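You operate a simulated robot arm through the tools that you are given. There is no shell and no other tool. Be economical: measure what you need, move in short steps, check, and stop when the job is done.

The job below is to be done with a simulated robot arm. You get a single attempt, and the scene is never put back.

TASK
Pump one 20 ml dose of detergent into the teal-band cup.
Fine: set the white knob before you pump; bring the slider back to the middle with the cup in it.

Only the result counts: the job must be done as asked and must still hold three seconds after the hand-in. Knocking over, shifting, dropping, spilling or breaking anything else fails it.

THE ROBOT
A 7-joint arm with a two-finger parallel gripper, fixed in place. Base frame: the origin is at the foot of the arm, x ahead of it, y to its left, z up; the work surface is at about z = 807. Readings come in mm, rad, newtons and seconds.
With the tool pointing down near the work surface it reaches from about 240 to 680 mm from the base axis. Its first joint turns from -1.152 to 1.152 rad. Payload 2.4 kg.
Tool frame: the origin (TCP) lies between the finger pads and is the grasp point; the fingertips stand 30 mm ahead of it; z points along the fingers, y is the line along which they close. Largest opening 94 mm; finger width 28, thickness 10; the body of the gripper, 50 by 96 mm, starts 55 mm behind the TCP.
Orientation is that of the tool frame in the base frame, as a unit quaternion [w, x, y, z]. With the fingers straight down and closing along the base's y, the tool's x points along the base's -x, its y along +y and its z along -z.

THE INTERFACE
- The arm moves only by the tool play_rows. Its argument "motion" is text: rows parted by semicolons, each of 6 numbers parted by spaces: the shift along the tool's x, y, z in units of 40 mm (1.0 is 40 mm), then the turn, a rotation vector about the tool's x, y, z in units of 5 degrees (1.0 is 5 degrees). In form: tx ty tz ax ay az; .... A call has 1 to 12 rows; each row shifts and turns the commanded pose from where the row before left it, along the tool's axes as they then stand. "gripper" is the gripper command, from -1 (shut) to 1 (fully open), values between in proportion, set as the call begins (left out, the last holds). A call with a number of a shift or a turn outside -1 to 1 is refused whole. A row lasts 0.2 s, in which the tool goes at most 50 mm and 0.15 rad; a call with a longer step from one row to the next is refused whole, and so is a gripper value outside its range. Where a pose cannot be reached the arm comes as near as it can. A force on the tool above 40 N (or 10 N above the force at the start of the call, whichever is more), or a blocked arm, ends the call early, and 0.2 s more pass. Each finger travels about 153 mm/s and halts on what it meets, pressing with about 30 N; the grip force reading is that of the motor and also rises with nothing between the fingers. The clock runs only during rows and for 0.2 s after the last one: add rows that do not move to give the fingers time. It gives the time, the measured TCP pose, the force on the tool (base axes), the opening and the grip force at its end, in the units of the frame above (readings bear some noise), and new pictures: "pictures" is both (left out), scene, wrist or none.
- Cameras (640 x 400 px; columns grow to the right, rows downward): "scene" is fixed at [54.4, 492.5, 1440.7]; the picture's right is [-0.52, -0.85, 0.00], its down [-0.50, 0.31, -0.81] and it looks along [0.69, -0.42, -0.59] (base axes); focal length 325 px, centre (320, 200). "wrist" rides on the gripper at [76, 14, -102] in the tool frame; the picture's right is [-0.18, 0.98, 0.00], its down [-0.75, -0.14, -0.64] and it looks along [-0.63, -0.12, 0.77] (tool axes); focal length 243 px, centre (320, 200). There is no depth. A picture from a camera that has moved, and an enlarged one, comes with that camera's place and axes in the base frame and with its lens.
- zoom(camera, box): a new picture of the part [left, top, right, bottom] of that camera's present view, enlarged. The clock stands still meanwhile.
- job_done(): hands the job in; it is judged then, once.

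Work in short steps. Places have to be worked out from the pictures, the camera data and where the tool is seen: move nearer, look again, correct. Check each grasp and each placing, and mend what went wrong. You have 120 turns and 170 pictures in all, those below and enlarged ones among them. Open the gripper and draw the arm clear of the work before you hand the job in, unless the task says otherwise; then end with one line.

The tools are called after "Call:" as a command line: name --argument value ..., lists and objects as JSON in quotes. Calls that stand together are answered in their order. play_rows: Moves the arm, as the interface text tells. Its arguments: {"type":"object","properties":{"motion":{"type":"string"},"gripper":{"type":"number"},"pictures":{"type":"string","enum":["both","scene","wrist","none"]}},"required":["motion"]} The other tools are called the same way: zoom (camera, box) takes an enlarged picture of a part of a camera's view; job_done () hands the job in.

At the start:

```text
t: 0.0
tcp_pos: [455.7, 69.7, 1171.4]
tool_rot: [0.0, 0.0, 1.0, 0.0]
ft_force: [0.9, 0.5, 0.3]
gripper_width: 93.9
gripper_force: 0.0
```

scene: 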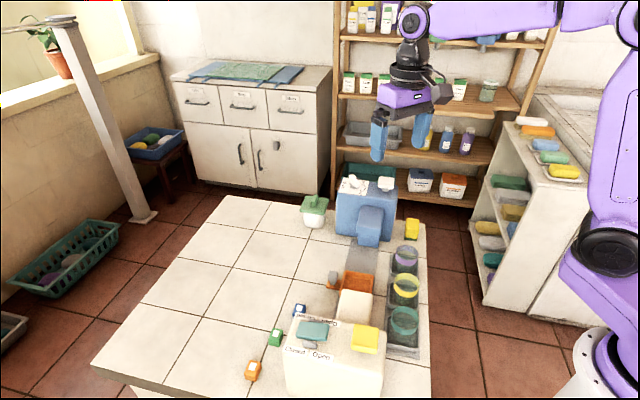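
wrist: 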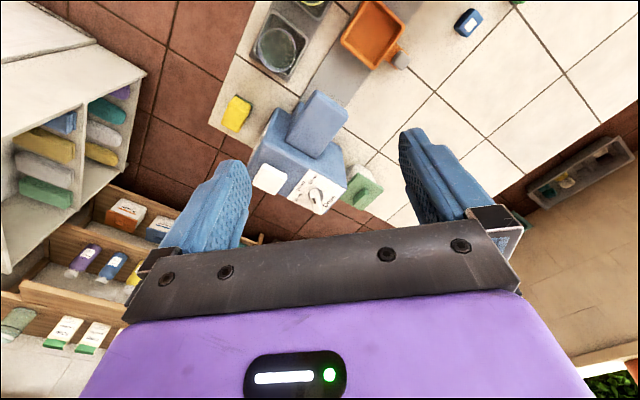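

I see a table with two dispensers (blue one at far end, white one near), an orange slider tray, and a rack with three cups. I'll enlarge the key parts first.

Call:
zoom --camera "scene" --box '[270, 160, 450, 280]'

Call:
zoom --camera "scene" --box '[240, 260, 450, 400]'

Call:
zoom --camera "wrist" --box '[220, 0, 520, 220]'

```text
3.33 times, centred on (360, 220) of scene
camera zoom: at [54.4, 492.5, 1440.7], right [-0.52, -0.85, 0.0], down [-0.5, 0.31, -0.81], along [0.69, -0.42, -0.59], focal length 1083 px, centre (187, 133)
```

zoom: 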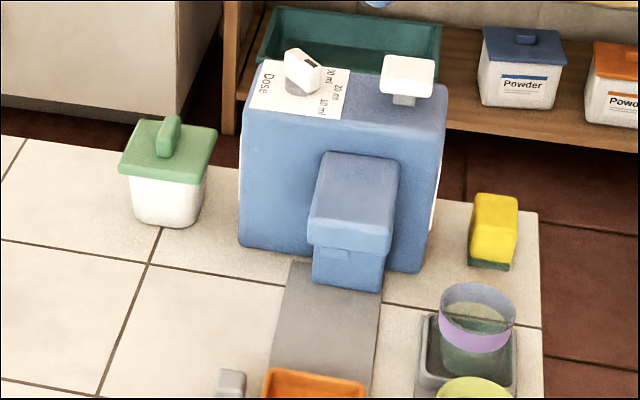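

```text
2.86 times, centred on (345, 330) of scene
camera zoom: at [54.4, 492.5, 1440.7], right [-0.52, -0.85, 0.0], down [-0.5, 0.31, -0.81], along [0.69, -0.42, -0.59], focal length 928 px, centre (249, -171)
```

zoom: 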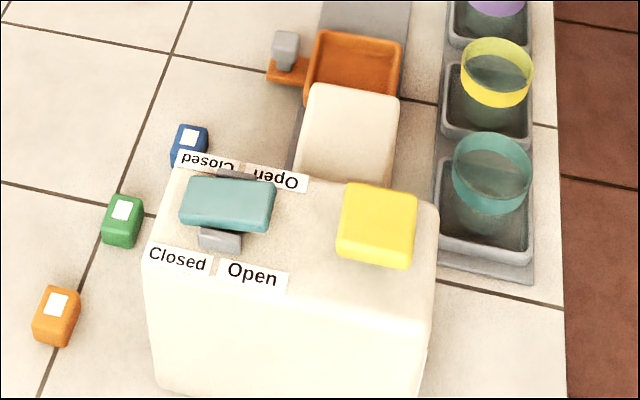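

```text
1.82 times, centred on (370, 110) of wrist
camera zoom: at [378.4, 84.7, 1274.1], right [0.18, 0.98, 0.0], down [0.75, -0.14, 0.64], along [0.63, -0.12, -0.77], focal length 441 px, centre (229, 364)
```

zoom: 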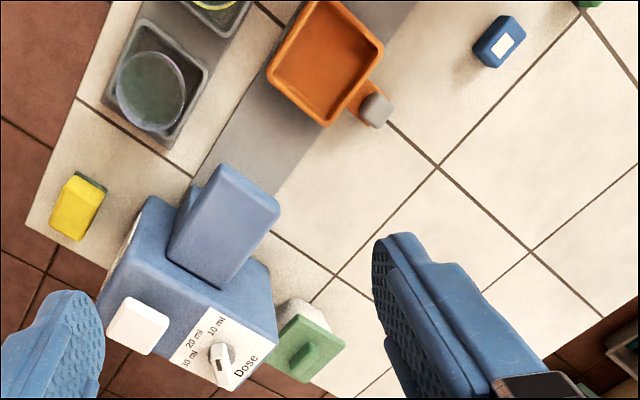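

Layout worked out: the rig runs diagonally. The blue machine with white dose knob sits near (600,0), tray (437,155), white machine near (290,300), and teal cup near (282,165). I'll lower and shift the camera to inspect the blue machine.

Call:
play_rows --motion "0 -0.8 0.6 0 0 -0.7;0 -0.8 0.6 0 0 -0.7;0 -0.8 0.6 0 0 -0.7;0 -0.8 0.6 0 0 -0.7;0 -0.8 0.6 0 0 -0.7;0 -0.8 0.6 0 0 -0.7"

```text
t: 1.4
tcp_pos: [482.6, -118.3, 1025.9]
tool_rot: [0.001, -0.182, 0.983, 0.0]
ft_force: [0.2, 0.4, 0.0]
gripper_width: 94.1
gripper_force: 0.1
camera wrist: at [406.0, -131.6, 1129.6], right [-0.18, 0.98, 0.0], down [0.75, 0.14, 0.64], along [0.63, 0.12, -0.77], focal length 243 px, centre (320, 200)
```

scene: 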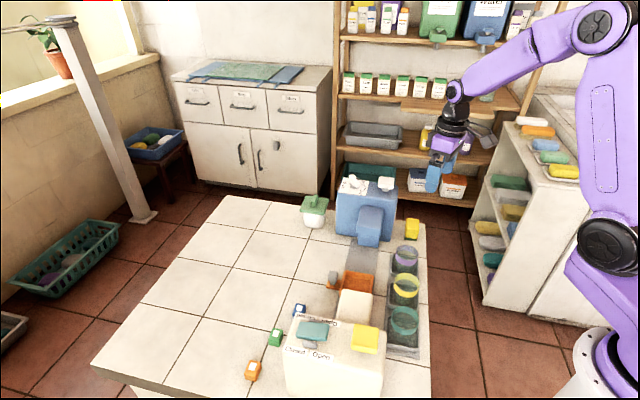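
wrist: 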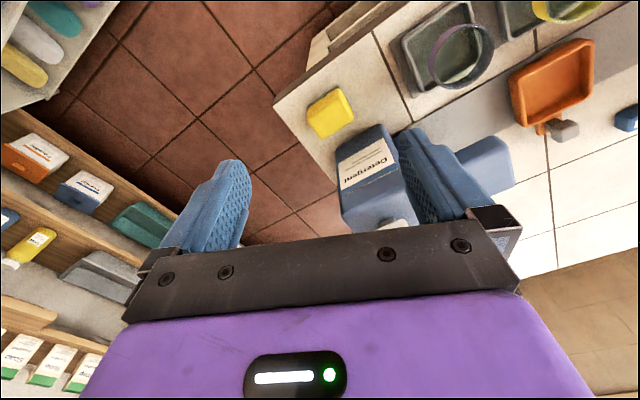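

Call:
zoom --camera "wrist" --box '[300, 80, 460, 240]'

```text
2.50 times, centred on (380, 160) of wrist
camera zoom: at [406.0, -131.6, 1129.6], right [-0.18, 0.98, 0.0], down [0.75, 0.14, 0.64], along [0.63, 0.12, -0.77], focal length 606 px, centre (170, 300)
```

zoom: 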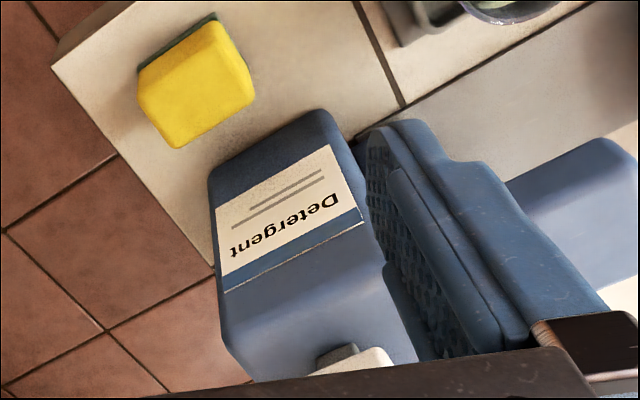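

The blue machine is the detergent one, so its white knob is the dose knob. Next I view the knob from above.

Call:
play_rows --motion "0 0 0 0 0 1;0 0 0 0 0 1;0 0 0 0 0 1;0 0 0 0 0 1;0 0 0 0 0 0.2;-0.46 0.78 0 0 0 0;-0.46 0.78 0 0 0 0;-0.46 0.78 0 0 0 0;-0.46 0.78 0 0 0 0;-0.46 0.78 0 0 0 0"

```text
t: 3.6
tcp_pos: [577.0, 37.3, 1026.9]
tool_rot: [-0.001, 0.0, 1.0, 0.0]
ft_force: [-0.5, 0.2, -0.3]
gripper_width: 94.0
gripper_force: 0.1
camera wrist: at [499.8, 51.2, 1128.6], right [0.18, 0.98, 0.0], down [0.75, -0.14, 0.64], along [0.63, -0.12, -0.77], focal length 243 px, centre (320, 200)
```

scene: 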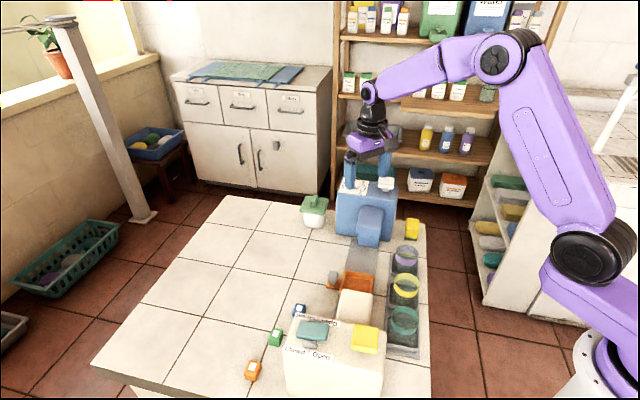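
wrist: 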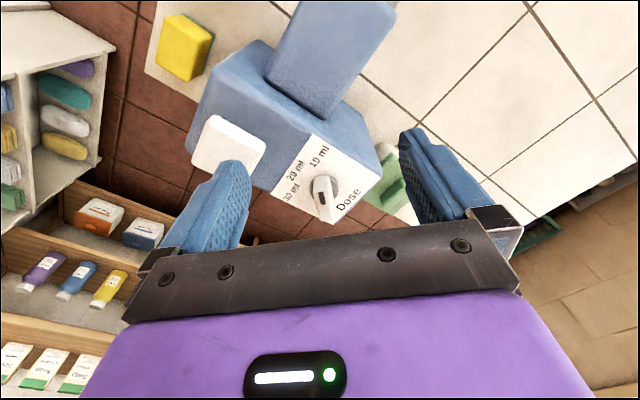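

Call:
zoom --camera "wrist" --box '[260, 120, 400, 240]'

Call:
zoom --camera "scene" --box '[325, 165, 415, 225]'

```text
3.33 times, centred on (330, 180) of wrist
camera zoom: at [499.8, 51.2, 1128.6], right [0.18, 0.98, 0.0], down [0.75, -0.14, 0.64], along [0.63, -0.12, -0.77], focal length 809 px, centre (287, 267)
```

zoom: 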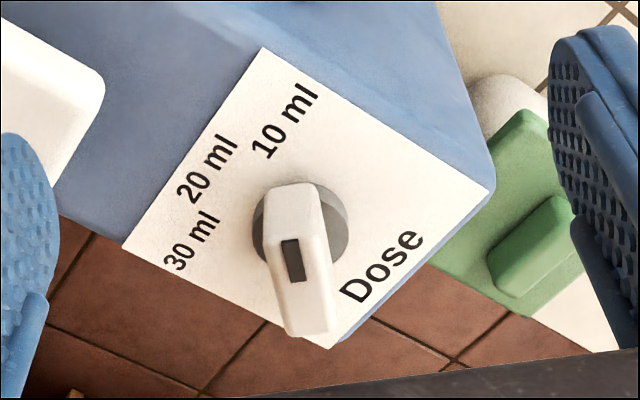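

```text
6.67 times, centred on (370, 195) of scene
camera zoom: at [54.4, 492.5, 1440.7], right [-0.52, -0.85, 0.0], down [-0.5, 0.31, -0.81], along [0.69, -0.42, -0.59], focal length 2165 px, centre (-13, 233)
```

zoom: 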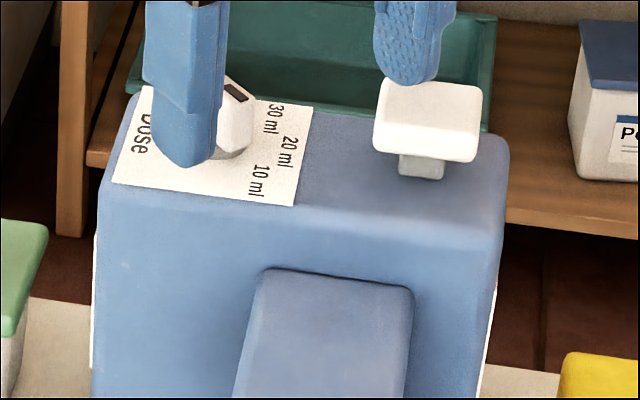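

Call:
zoom --camera "wrist" --box '[300, 160, 360, 230]'

```text
5.71 times, centred on (330, 195) of wrist
camera zoom: at [499.8, 51.2, 1128.6], right [0.18, 0.98, 0.0], down [0.75, -0.14, 0.64], along [0.63, -0.12, -0.77], focal length 1386 px, centre (263, 229)
```

zoom: 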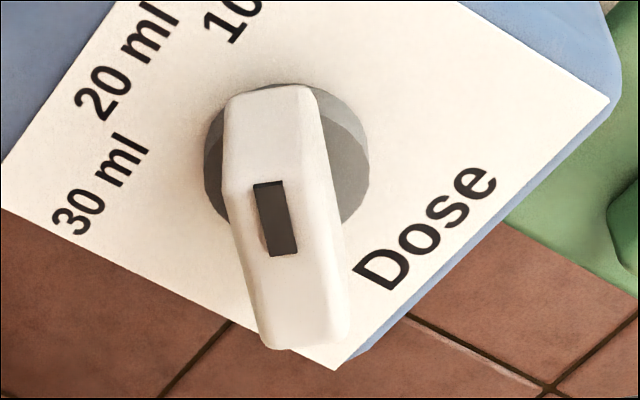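

Knob bar lies along x (pointing at 10 ml), axis at about (634.5, 30), bar z 951–976. 20 ml lies 45° CCW from it. I'll hover over it with a narrower opening and check.

Call:
play_rows --motion "-0.72 -0.095 0 0 0 0;-0.72 -0.095 0 0 0 0;0 0 0.3 0 0 0" --gripper 0.06

Call:
zoom --camera "wrist" --box '[220, 80, 420, 240]'

```text
t: 4.4
tcp_pos: [634.8, 27.3, 1014.9]
tool_rot: [0.0, 0.001, 1.0, 0.0]
ft_force: [-0.1, -0.5, -0.1]
gripper_width: 49.8
gripper_force: 0.0
camera wrist: at [557.5, 43.2, 1117.3], right [0.18, 0.98, 0.0], down [0.75, -0.14, 0.64], along [0.63, -0.12, -0.77], focal length 243 px, centre (320, 200)
```

scene: 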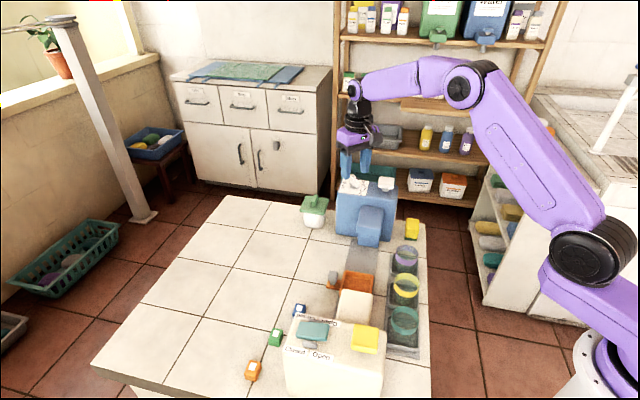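
wrist: 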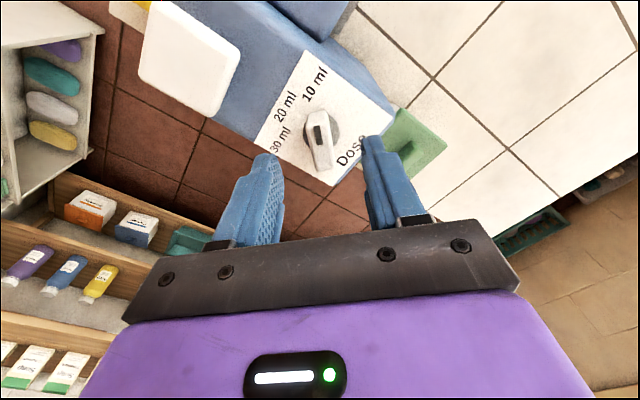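

```text
2.50 times, centred on (320, 160) of wrist
camera zoom: at [557.5, 43.2, 1117.3], right [0.18, 0.98, 0.0], down [0.75, -0.14, 0.64], along [0.63, -0.12, -0.77], focal length 606 px, centre (320, 300)
```

zoom: 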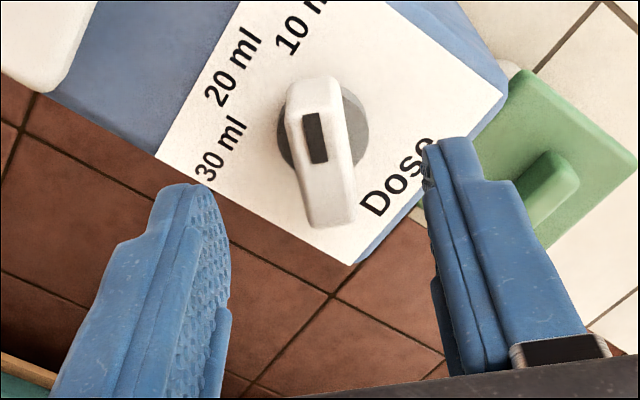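

Position is within ~3 mm; I descend to grip height and close on the bar.

Call:
play_rows --motion "0.045 0.068 0.25 0 0 0;0 0 0.25 0 0 0;0 0 0.22 0 0 0" --pictures "none"

Call:
play_rows --motion "0 0 0 0 0 0;0 0 0 0 0 0;0 0 0 0 0 0" --gripper -1

```text
t: 5.2
tcp_pos: [633.5, 31.6, 985.4]
tool_rot: [0.001, -0.001, 1.0, 0.0]
ft_force: [1.1, -0.3, -0.5]
gripper_width: 49.9
gripper_force: 0.0
```

```text
t: 6.0
tcp_pos: [632.7, 31.0, 984.8]
tool_rot: [0.0, 0.0, 1.0, -0.001]
ft_force: [-0.3, -7.9, -4.0]
gripper_width: 25.8
gripper_force: 44.8
camera wrist: at [555.1, 44.9, 1088.3], right [0.19, 0.98, 0.0], down [0.75, -0.14, 0.64], along [0.63, -0.12, -0.77], focal length 243 px, centre (320, 200)
```

scene: 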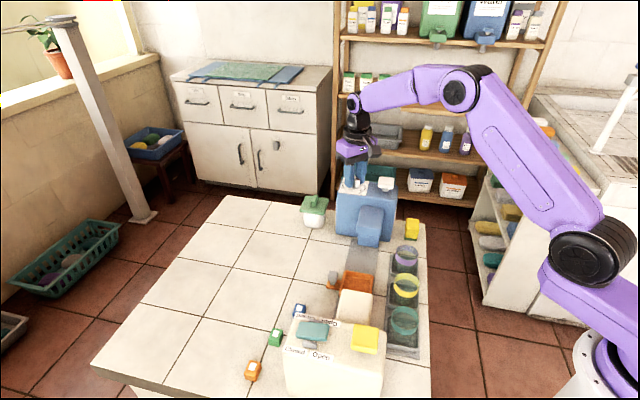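
wrist: 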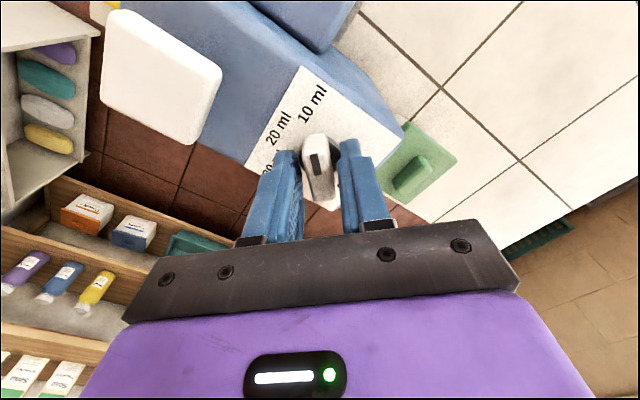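

Call:
zoom --camera "wrist" --box '[240, 70, 420, 240]'

Call:
zoom --camera "scene" --box '[325, 155, 415, 215]'

```text
2.35 times, centred on (330, 155) of wrist
camera zoom: at [555.1, 44.9, 1088.3], right [0.19, 0.98, 0.0], down [0.75, -0.14, 0.64], along [0.63, -0.12, -0.77], focal length 571 px, centre (296, 306)
```

zoom: 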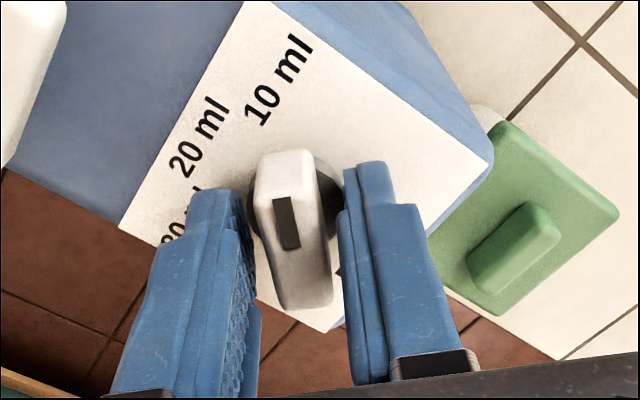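

```text
6.67 times, centred on (370, 185) of scene
camera zoom: at [54.4, 492.3, 1440.7], right [-0.52, -0.85, 0.0], down [-0.5, 0.31, -0.81], along [0.69, -0.42, -0.59], focal length 2165 px, centre (-13, 300)
```

zoom: 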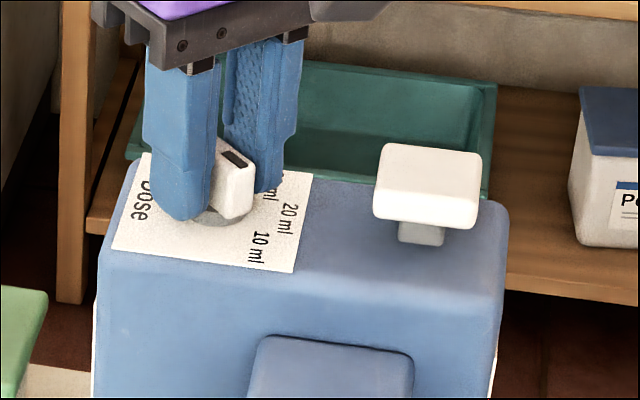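

The tips are clamping the grey disc rather than the bar. I open, rise 7 mm, and close on the bar.

Call:
play_rows --motion "0 0 0 0 0 0;0 0 -0.17 0 0 0;0 0 0 0 0 0" --gripper -0.1 --pictures "none"

Call:
play_rows --motion "0 0 0 0 0 0;0 0 0 0 0 0;0 0 0 0 0 0" --gripper -1 --pictures "none"

```text
t: 6.8
tcp_pos: [632.9, 33.4, 992.4]
tool_rot: [0.0, -0.002, 1.0, 0.0]
ft_force: [0.3, 0.3, -0.3]
gripper_width: 42.1
gripper_force: 0.0
```

```text
t: 7.6
tcp_pos: [632.9, 30.2, 992.3]
tool_rot: [0.0, 0.001, 1.0, -0.001]
ft_force: [-0.4, -10.6, 1.9]
gripper_width: 13.9
gripper_force: 44.6
```

Now the bar itself is gripped (13.9 mm). I re-centre slightly in y and turn 45° CCW.

Call:
play_rows --motion "0 -0.08 0 0 0 0;0 0 0 0 0 -0.75;0 0 0 0 0 -0.75;0 0 0 0 0 -0.75;0 0 0 0 0 -0.75;0 0 0 0 0 -0.75;0 0 0 0 0 -0.75"

```text
t: 9.2
tcp_pos: [632.4, 30.2, 992.3]
tool_rot: [-0.002, -0.197, 0.98, 0.001]
ft_force: [-2.8, 2.0, -10.2]
gripper_width: 13.8
gripper_force: 44.7
camera wrist: at [556.0, 14.7, 1095.5], right [-0.21, 0.98, 0.0], down [0.75, 0.16, 0.64], along [0.63, 0.13, -0.77], focal length 243 px, centre (320, 200)
```

scene: 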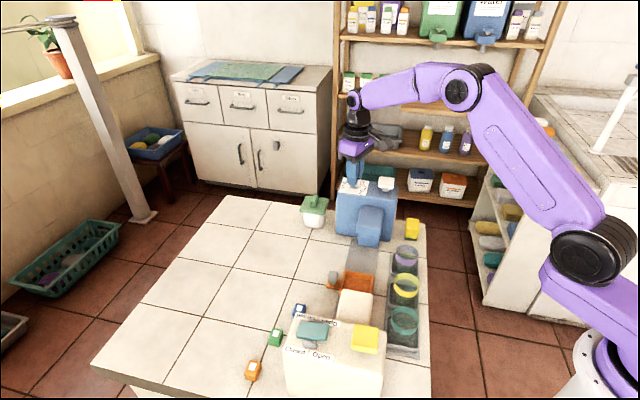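
wrist: 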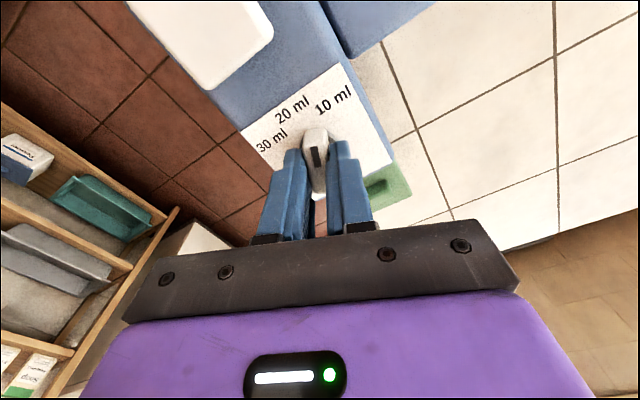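

Turning works (about 22.5° so far). I continue the remaining 22.5°.

Call:
play_rows --motion "0 0 0 0 0 -0.75;0 0 0 0 0 -0.75;0 0 0 0 0 -0.75;0 0 0 0 0 -0.75;0 0 0 0 0 -0.75;0 0 0 0 0 -0.75" --pictures "none"

Call:
play_rows --motion "0 0 0 0 0 0;0 0 0 0 0 0" --gripper -0.1 --pictures "none"

Call:
play_rows --motion "0 0 -0.5 0 0 0;0 0 -0.5 0 0 0;0.5 0 -0.5 0 0 0"

Call:
zoom --camera "wrist" --box '[240, 80, 400, 220]'

```text
t: 10.6
tcp_pos: [633.1, 31.9, 991.5]
tool_rot: [0.0, -0.385, 0.923, 0.001]
ft_force: [0.1, 15.2, -10.1]
gripper_width: 13.7
gripper_force: 44.2
```

```text
t: 11.2
tcp_pos: [632.9, 28.4, 994.3]
tool_rot: [0.001, -0.382, 0.924, 0.0]
ft_force: [-0.2, -1.2, -0.5]
gripper_width: 42.1
gripper_force: 0.0
```

```text
t: 12.0
tcp_pos: [619.9, 16.5, 1053.9]
tool_rot: [0.001, -0.382, 0.924, 0.001]
ft_force: [-0.2, 0.2, 1.1]
gripper_width: 42.2
gripper_force: 0.0
camera wrist: at [554.2, -27.6, 1156.7], right [-0.56, 0.83, 0.0], down [0.63, 0.43, 0.64], along [0.53, 0.36, -0.77], focal length 243 px, centre (320, 200)
```

scene: 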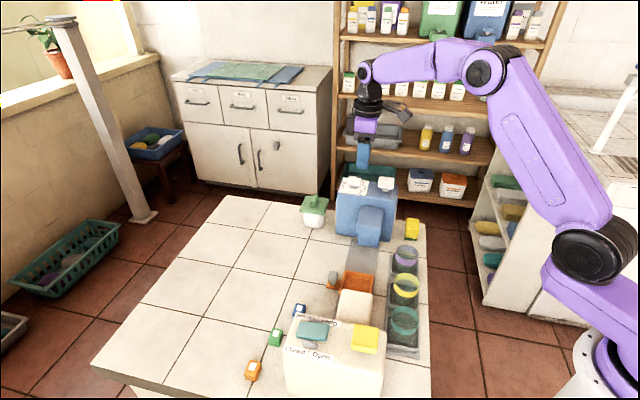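
wrist: 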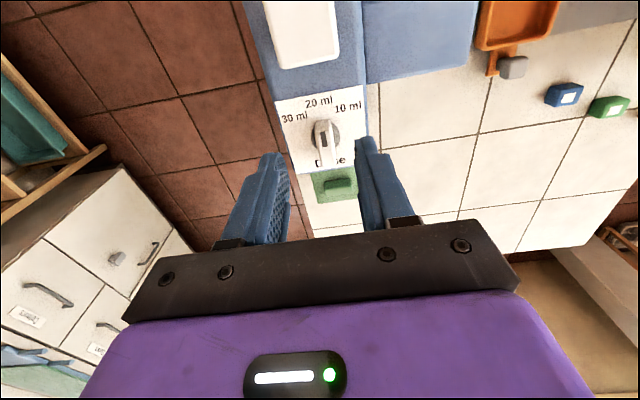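

```text
2.86 times, centred on (320, 150) of wrist
camera zoom: at [554.2, -27.6, 1156.7], right [-0.56, 0.83, 0.0], down [0.63, 0.43, 0.64], along [0.53, 0.36, -0.77], focal length 693 px, centre (320, 343)
```

zoom: 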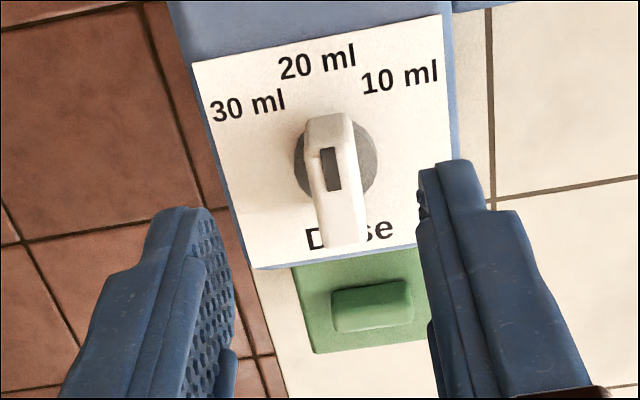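

Knob now points at 20 ml. Next I travel over to the teal cup and look from above.

Call:
play_rows --motion "0.335 0.86 -0.05 0 0 0;0.335 0.86 -0.05 0 0 0;0.335 0.86 -0.05 0 0 0;0.335 0.86 -0.05 0 0 0;0.335 0.86 -0.05 0 0 0;0.335 0.86 -0.05 0 0 0;0.335 0.86 -0.05 0 0 0;0.335 0.86 -0.05 0 0 0;0.335 0.86 -0.05 0 0 0;0.335 0.86 -0.05 0 0 0" --gripper 1

Call:
play_rows --motion "0 0 0 0 0 1;0 0 0 0 0 1;0 0 0 0 0 1;0 0 0 0 0 1;0 0 0 0 0 1;0 0 0 0 0 1;0 0 0 0 0 1;0 0 0 0 0 1;0 0 0 0 0 1;0 0 0 0 0 1;0 0 0 0 0 1;0 0 0 0 0 1" --pictures "none"

Call:
play_rows --motion "0 0 0 0 0 1;0 0 0 0 0 1;0 0 0 0 0 1;0 0 0 0 0 1;0 0 0 0 0 1;0 0 0 0 0 1"

```text
t: 14.2
tcp_pos: [280.0, 163.5, 1072.9]
tool_rot: [0.0, -0.382, 0.924, 0.0]
ft_force: [-0.4, 1.0, 0.3]
gripper_width: 94.1
gripper_force: 0.1
camera wrist: at [214.6, 119.8, 1176.6], right [-0.56, 0.83, 0.0], down [0.63, 0.43, 0.64], along [0.53, 0.36, -0.77], focal length 243 px, centre (320, 200)
```

scene: 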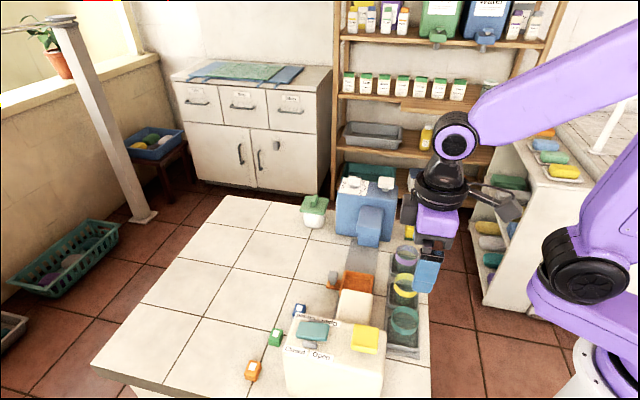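
wrist: 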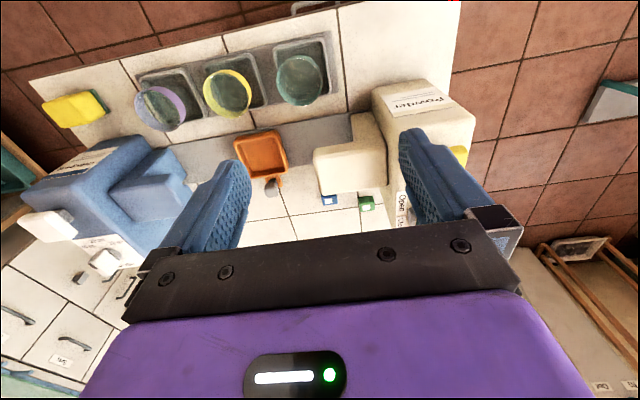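

```text
t: 16.8
tcp_pos: [281.1, 164.2, 1072.8]
tool_rot: [0.0, 0.131, 0.991, 0.001]
ft_force: [-0.5, -0.4, -0.4]
gripper_width: 94.0
gripper_force: 0.1
```

```text
t: 18.2
tcp_pos: [280.8, 163.8, 1073.6]
tool_rot: [0.0, 0.383, 0.924, 0.0]
ft_force: [-0.1, -0.2, -0.9]
gripper_width: 94.1
gripper_force: 0.1
camera wrist: at [235.3, 227.6, 1176.4], right [0.83, 0.56, 0.0], down [0.43, -0.63, 0.64], along [0.36, -0.53, -0.77], focal length 243 px, centre (320, 200)
```

scene: 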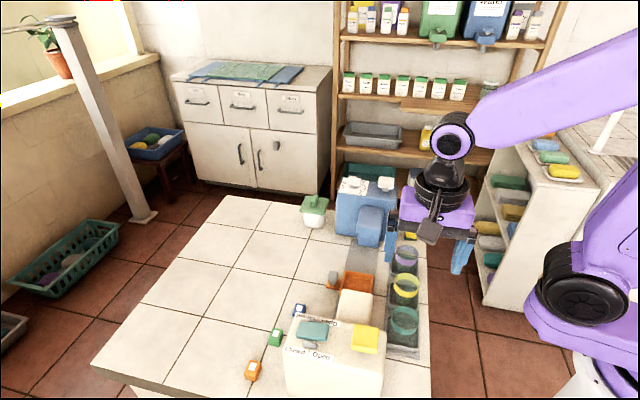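
wrist: 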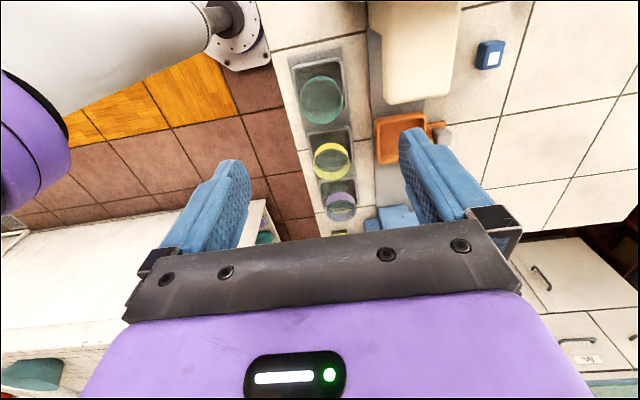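

Call:
zoom --camera "wrist" --box '[260, 20, 480, 240]'

Call:
zoom --camera "scene" --box '[320, 230, 440, 370]'

```text
1.82 times, centred on (370, 130) of wrist
camera zoom: at [235.3, 227.6, 1176.4], right [0.83, 0.56, 0.0], down [0.43, -0.63, 0.64], along [0.36, -0.53, -0.77], focal length 441 px, centre (229, 327)
```

zoom: 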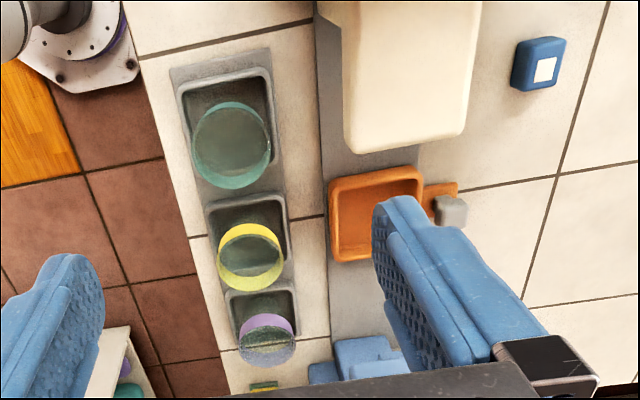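

```text
2.86 times, centred on (380, 300) of scene
camera zoom: at [54.4, 492.5, 1440.7], right [-0.52, -0.85, 0.0], down [-0.5, 0.31, -0.81], along [0.69, -0.42, -0.59], focal length 928 px, centre (149, -86)
```

zoom: 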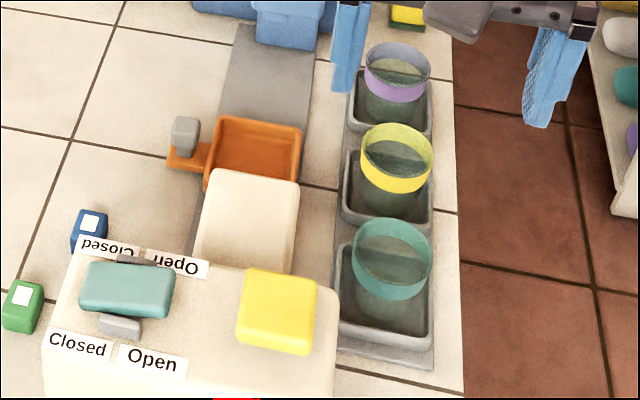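

The white machine is "Powder", so it stays untouched. Teal cup's rim is about (291,150,870); I lower toward it for a closer check.

Call:
play_rows --motion "-0.1 -0.02 0.7 0 0 0;-0.1 -0.02 0.7 0 0 0;-0.1 -0.02 0.7 0 0 0;-0.1 -0.02 0.7 0 0 0"

Call:
zoom --camera "wrist" --box '[200, 0, 460, 180]'

Call:
zoom --camera "scene" --box '[330, 240, 450, 370]'

```text
t: 19.2
tcp_pos: [291.0, 151.8, 962.3]
tool_rot: [0.0, 0.383, 0.924, 0.0]
ft_force: [-0.3, -0.3, 0.2]
gripper_width: 94.0
gripper_force: 0.0
camera wrist: at [246.5, 214.8, 1065.2], right [0.82, 0.57, 0.0], down [0.43, -0.63, 0.64], along [0.36, -0.53, -0.77], focal length 243 px, centre (320, 200)
```

scene: 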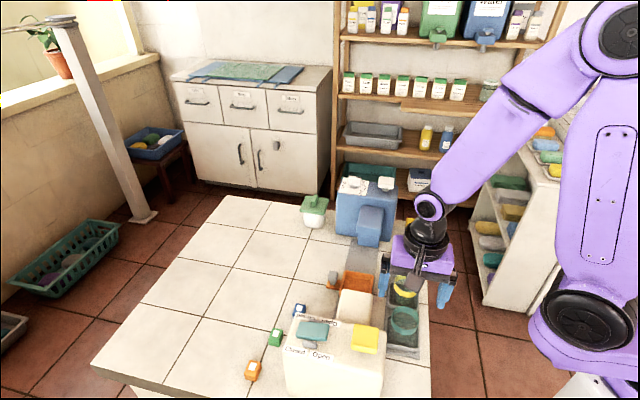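
wrist: 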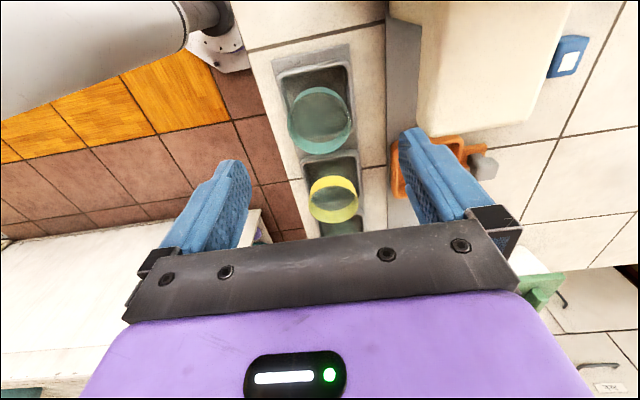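

```text
2.22 times, centred on (330, 90) of wrist
camera zoom: at [246.5, 214.8, 1065.2], right [0.82, 0.57, 0.0], down [0.43, -0.63, 0.64], along [0.36, -0.53, -0.77], focal length 539 px, centre (298, 444)
```

zoom: 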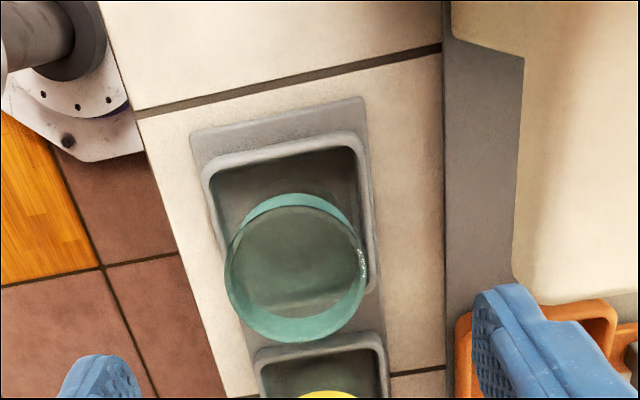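

```text
3.08 times, centred on (390, 305) of scene
camera zoom: at [54.4, 492.5, 1440.7], right [-0.52, -0.85, 0.0], down [-0.5, 0.31, -0.81], along [0.69, -0.42, -0.59], focal length 999 px, centre (105, -123)
```

zoom: 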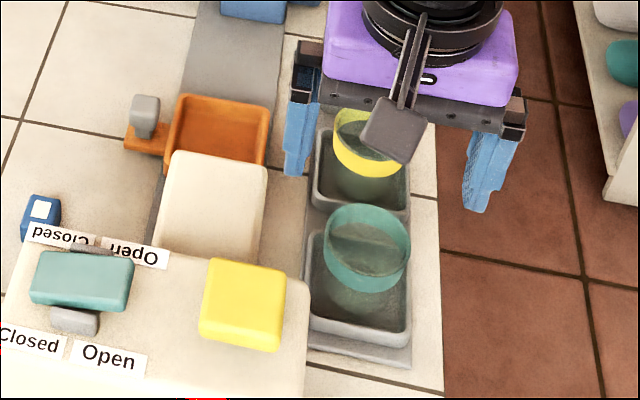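

Rim centre is at about (291,149,873), nearly under the tool. I narrow slightly to keep clear of the powder spout, and descend to grip height.

Call:
play_rows --motion "-0.05 -0.05 0.5 0 0 0;0 0 0.5 0 0 0;0 0 0.5 0 0 0;0 0 0.5 0 0 0" --gripper 0.7

Call:
zoom --camera "scene" --box '[330, 240, 450, 370]'

```text
t: 20.2
tcp_pos: [290.1, 147.7, 880.4]
tool_rot: [0.0, 0.383, 0.924, -0.001]
ft_force: [-0.3, -0.9, -0.2]
gripper_width: 79.8
gripper_force: 0.0
camera wrist: at [244.5, 211.2, 983.3], right [0.83, 0.56, 0.0], down [0.43, -0.63, 0.64], along [0.36, -0.53, -0.77], focal length 243 px, centre (320, 200)
```

scene: 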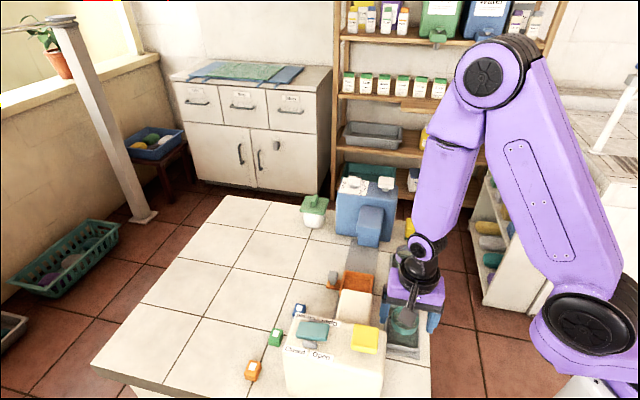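
wrist: 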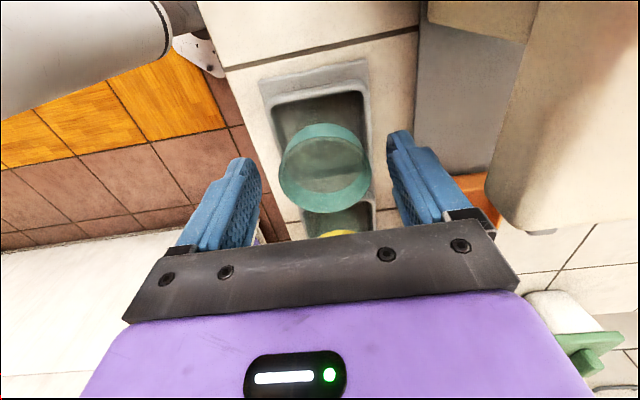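

```text
3.08 times, centred on (390, 305) of scene
camera zoom: at [54.4, 492.5, 1440.7], right [-0.52, -0.85, 0.0], down [-0.5, 0.31, -0.81], along [0.69, -0.42, -0.59], focal length 999 px, centre (105, -123)
```

zoom: 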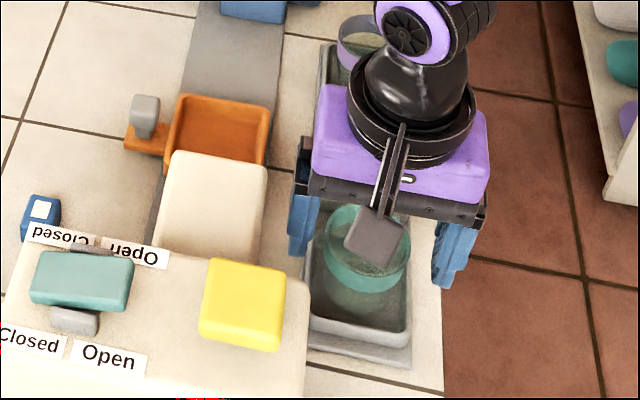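

Slightly off along tool x (~5 mm); I correct, descend to TCP z≈862, and close.

Call:
play_rows --motion "0.1 0 0.25 0 0 0;0 0 0.2 0 0 0" --pictures "none"

Call:
play_rows --motion "0 0 0 0 0 0;0 0 0 0 0 0;0 0 0 0 0 0" --gripper -1

```text
t: 20.8
tcp_pos: [287.4, 149.9, 861.7]
tool_rot: [0.0, 0.383, 0.924, 0.0]
ft_force: [0.1, 0.1, -0.2]
gripper_width: 79.8
gripper_force: 0.0
```

```text
t: 21.6
tcp_pos: [286.5, 149.6, 862.6]
tool_rot: [0.0, 0.384, 0.924, 0.0]
ft_force: [0.1, -0.6, 0.1]
gripper_width: 54.5
gripper_force: 30.2
camera wrist: at [241.6, 214.1, 965.7], right [0.83, 0.56, 0.0], down [0.43, -0.63, 0.64], along [0.36, -0.53, -0.77], focal length 243 px, centre (320, 200)
```

scene: 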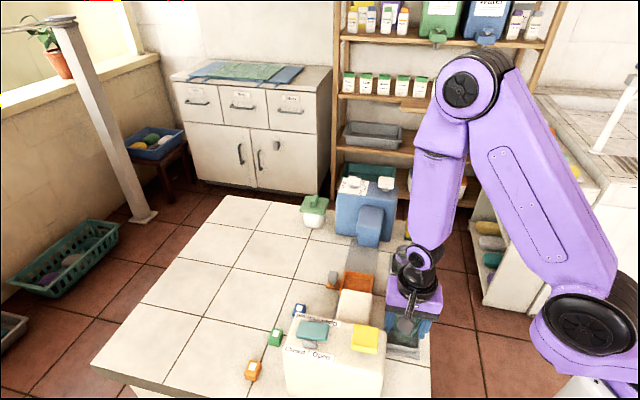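
wrist: 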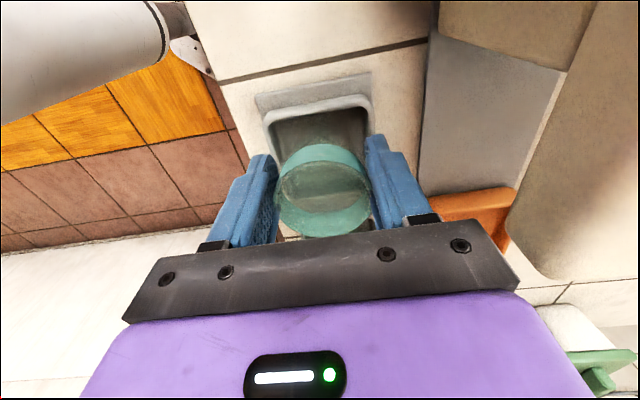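

Cup is held (54.5 mm). I lift it 100 mm straight up.

Call:
play_rows --motion "0 0 -0.4 0 0 0;0 0 -0.5 0 0 0;0 0 -0.5 0 0 0;0 0 -0.5 0 0 0;0 0 -0.5 0 0 0;0 0 0 0 0 0"

Call:
zoom --camera "scene" --box '[330, 220, 450, 340]'

Call:
zoom --camera "wrist" --box '[220, 20, 520, 240]'

```text
t: 23.0
tcp_pos: [286.8, 151.0, 958.8]
tool_rot: [-0.001, 0.383, 0.924, 0.0]
ft_force: [0.0, -0.3, 0.4]
gripper_width: 54.0
gripper_force: 29.8
camera wrist: at [241.3, 215.3, 1062.3], right [0.83, 0.56, 0.0], down [0.43, -0.63, 0.64], along [0.36, -0.53, -0.77], focal length 243 px, centre (320, 200)
```

scene: 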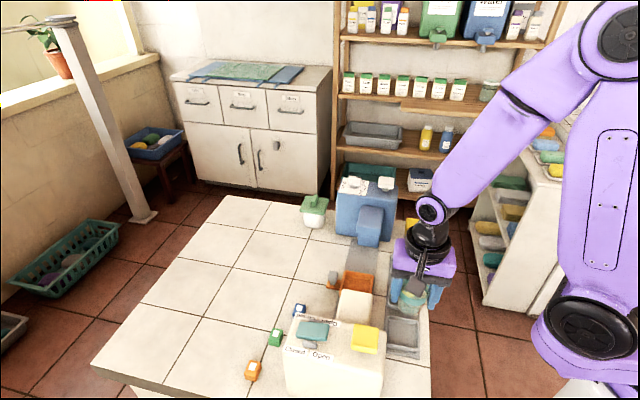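
wrist: 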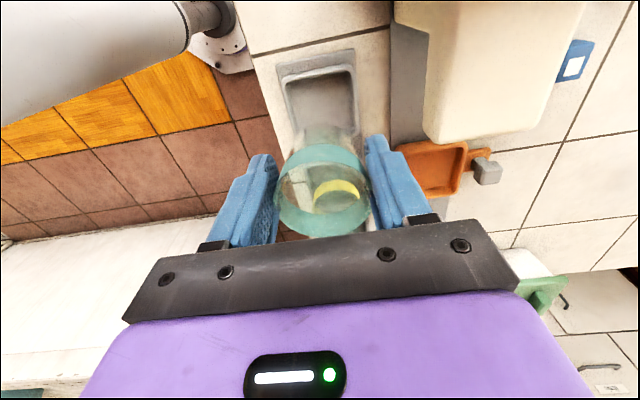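

```text
3.33 times, centred on (390, 280) of scene
camera zoom: at [54.4, 492.5, 1440.7], right [-0.52, -0.85, 0.0], down [-0.5, 0.31, -0.81], along [0.69, -0.42, -0.59], focal length 1083 px, centre (87, -67)
```

zoom: 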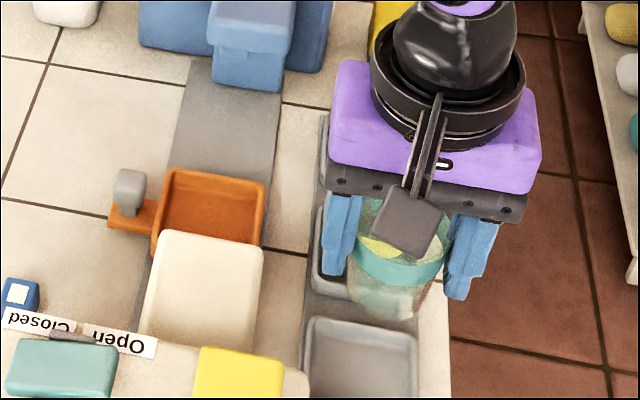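

```text
1.82 times, centred on (370, 130) of wrist
camera zoom: at [241.3, 215.3, 1062.3], right [0.83, 0.56, 0.0], down [0.43, -0.63, 0.64], along [0.36, -0.53, -0.77], focal length 441 px, centre (229, 327)
```

zoom: 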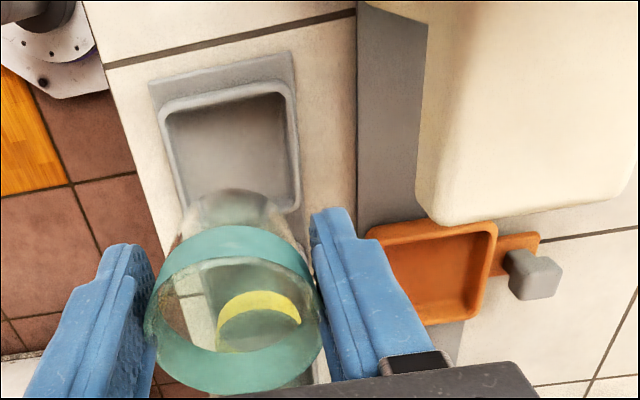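

Cup is lifted cleanly. I carry it over the orange tray (≈(436,157)).

Call:
play_rows --motion "-0.5 0.54 0 0 0 0;-0.51 0.55 0 0 0 0;-0.51 0.55 0 0 0 0;-0.51 0.55 0 0 0 0;-0.5 0.55 0 0 0 0;0 0 0 0 0 0"

Call:
zoom --camera "wrist" --box '[220, 20, 440, 240]'

Call:
zoom --camera "scene" --box '[300, 200, 420, 320]'

```text
t: 24.4
tcp_pos: [437.5, 156.4, 958.5]
tool_rot: [0.0, 0.382, 0.924, 0.0]
ft_force: [-0.1, 0.3, -0.8]
gripper_width: 54.1
gripper_force: 30.2
camera wrist: at [392.1, 220.3, 1061.7], right [0.83, 0.56, 0.0], down [0.43, -0.63, 0.64], along [0.36, -0.53, -0.77], focal length 243 px, centre (320, 200)
```

scene: 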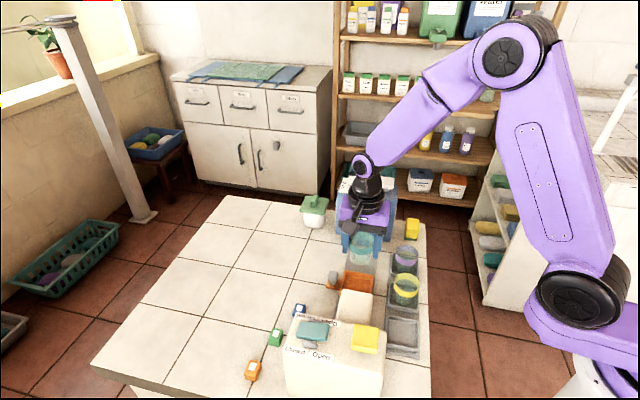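
wrist: 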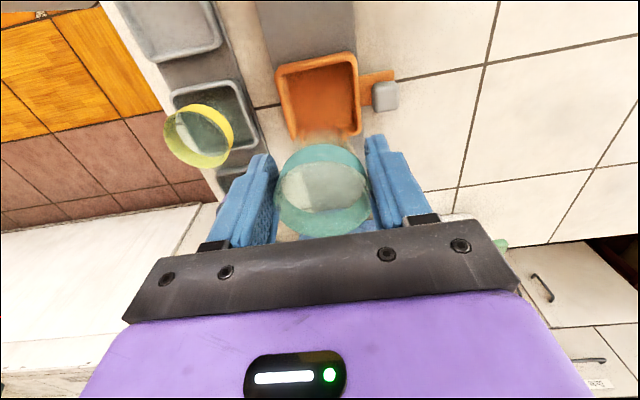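

```text
1.82 times, centred on (330, 130) of wrist
camera zoom: at [392.1, 220.3, 1061.7], right [0.83, 0.56, 0.0], down [0.43, -0.63, 0.64], along [0.36, -0.53, -0.77], focal length 441 px, centre (302, 327)
```

zoom: 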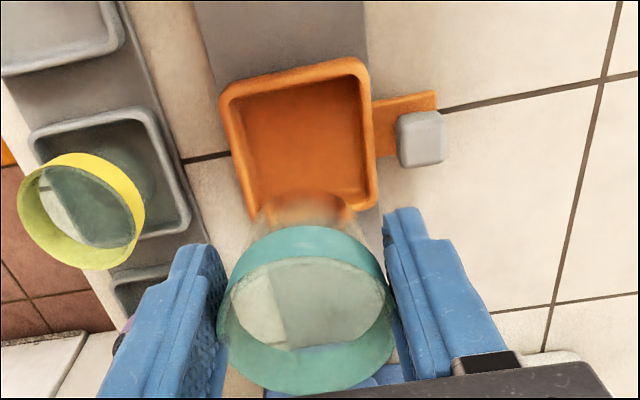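

```text
3.33 times, centred on (360, 260) of scene
camera zoom: at [54.4, 492.5, 1440.7], right [-0.52, -0.85, 0.0], down [-0.5, 0.31, -0.81], along [0.69, -0.42, -0.59], focal length 1083 px, centre (187, 0)
```

zoom: 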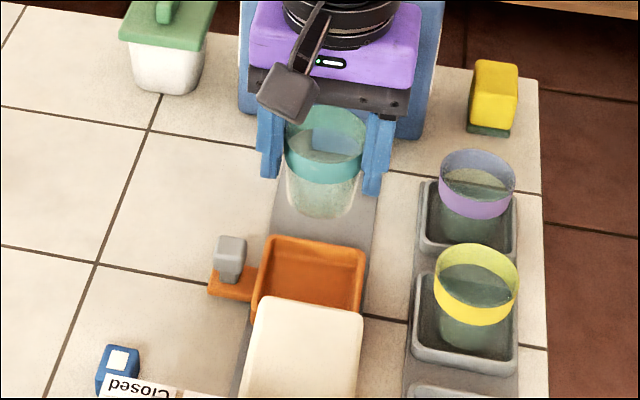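

Tool is over tray centre (434–437, 157). I descend to about 12 mm above the expected seat height and check.

Call:
play_rows --motion "0 0 0.45 0 0 0;0 0 0.45 0 0 0;0 0 0.45 0 0 0;0 0 0.45 0 0 0;0 0 0.2 0 0 0;0 0 0 0 0 0"

Call:
zoom --camera "scene" --box '[300, 200, 420, 320]'

Call:
zoom --camera "wrist" --box '[220, 20, 440, 240]'

```text
t: 25.8
tcp_pos: [435.0, 155.8, 879.5]
tool_rot: [0.001, 0.383, 0.924, 0.0]
ft_force: [-0.7, 0.5, -0.6]
gripper_width: 53.9
gripper_force: 30.1
camera wrist: at [390.1, 219.7, 982.5], right [0.83, 0.56, 0.0], down [0.43, -0.63, 0.64], along [0.36, -0.53, -0.77], focal length 243 px, centre (320, 200)
```

scene: 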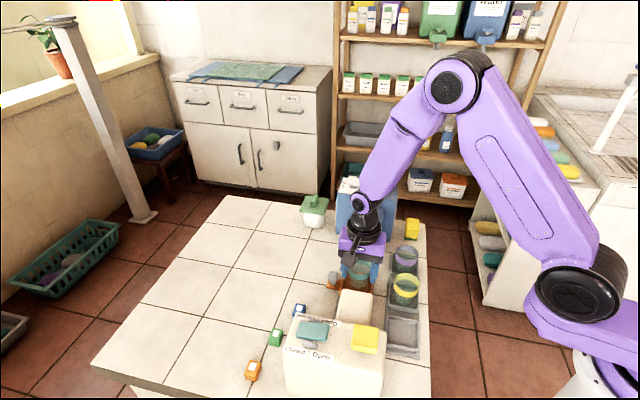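
wrist: 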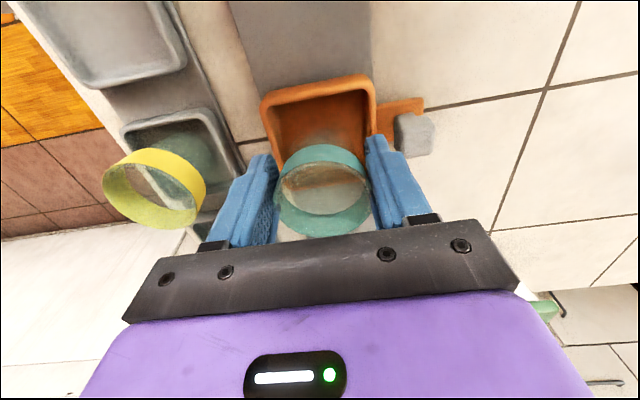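

```text
3.33 times, centred on (360, 260) of scene
camera zoom: at [54.4, 492.5, 1440.7], right [-0.52, -0.85, 0.0], down [-0.5, 0.31, -0.81], along [0.69, -0.42, -0.59], focal length 1083 px, centre (187, 0)
```

zoom: 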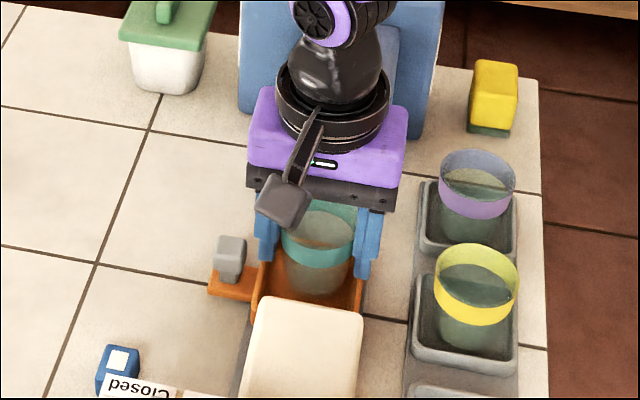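

```text
1.82 times, centred on (330, 130) of wrist
camera zoom: at [390.1, 219.7, 982.5], right [0.83, 0.56, 0.0], down [0.43, -0.63, 0.64], along [0.36, -0.53, -0.77], focal length 441 px, centre (302, 327)
```

zoom: 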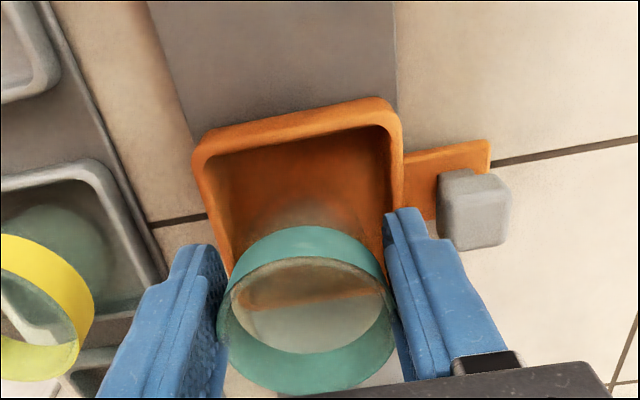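

Tray centre re-measured as ≈(436,157.5), with the cup ~4 mm toward the powder side. I nudge it and lower gradually while watching the force.

Call:
play_rows --motion "-0.09 0.02 0 0 0 0;0 0 0.12 0 0 0;0 0 0.12 0 0 0;0 0 0.1 0 0 0;0 0 0 0 0 0" --pictures "none"

```text
t: 27.0
tcp_pos: [438.7, 154.7, 866.4]
tool_rot: [0.001, 0.383, 0.924, 0.001]
ft_force: [-4.1, -1.4, 19.0]
gripper_width: 54.0
gripper_force: 29.9
```

Call:
zoom --camera "wrist" --box '[220, 20, 440, 240]'

Call:
zoom --camera "scene" --box '[310, 230, 390, 310]'

```text
1.82 times, centred on (330, 130) of wrist
camera zoom: at [394.0, 217.9, 969.6], right [0.83, 0.56, 0.0], down [0.43, -0.63, 0.64], along [0.36, -0.53, -0.77], focal length 441 px, centre (302, 327)
```

zoom: 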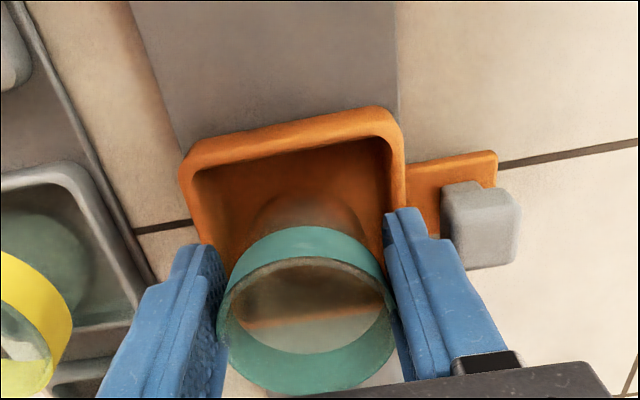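

```text
5.00 times, centred on (350, 270) of scene
camera zoom: at [54.0, 492.4, 1440.7], right [-0.52, -0.85, 0.0], down [-0.5, 0.31, -0.81], along [0.69, -0.42, -0.59], focal length 1624 px, centre (170, -150)
```

zoom: 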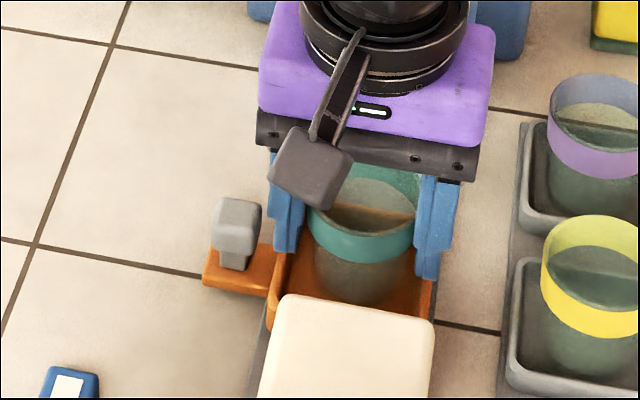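

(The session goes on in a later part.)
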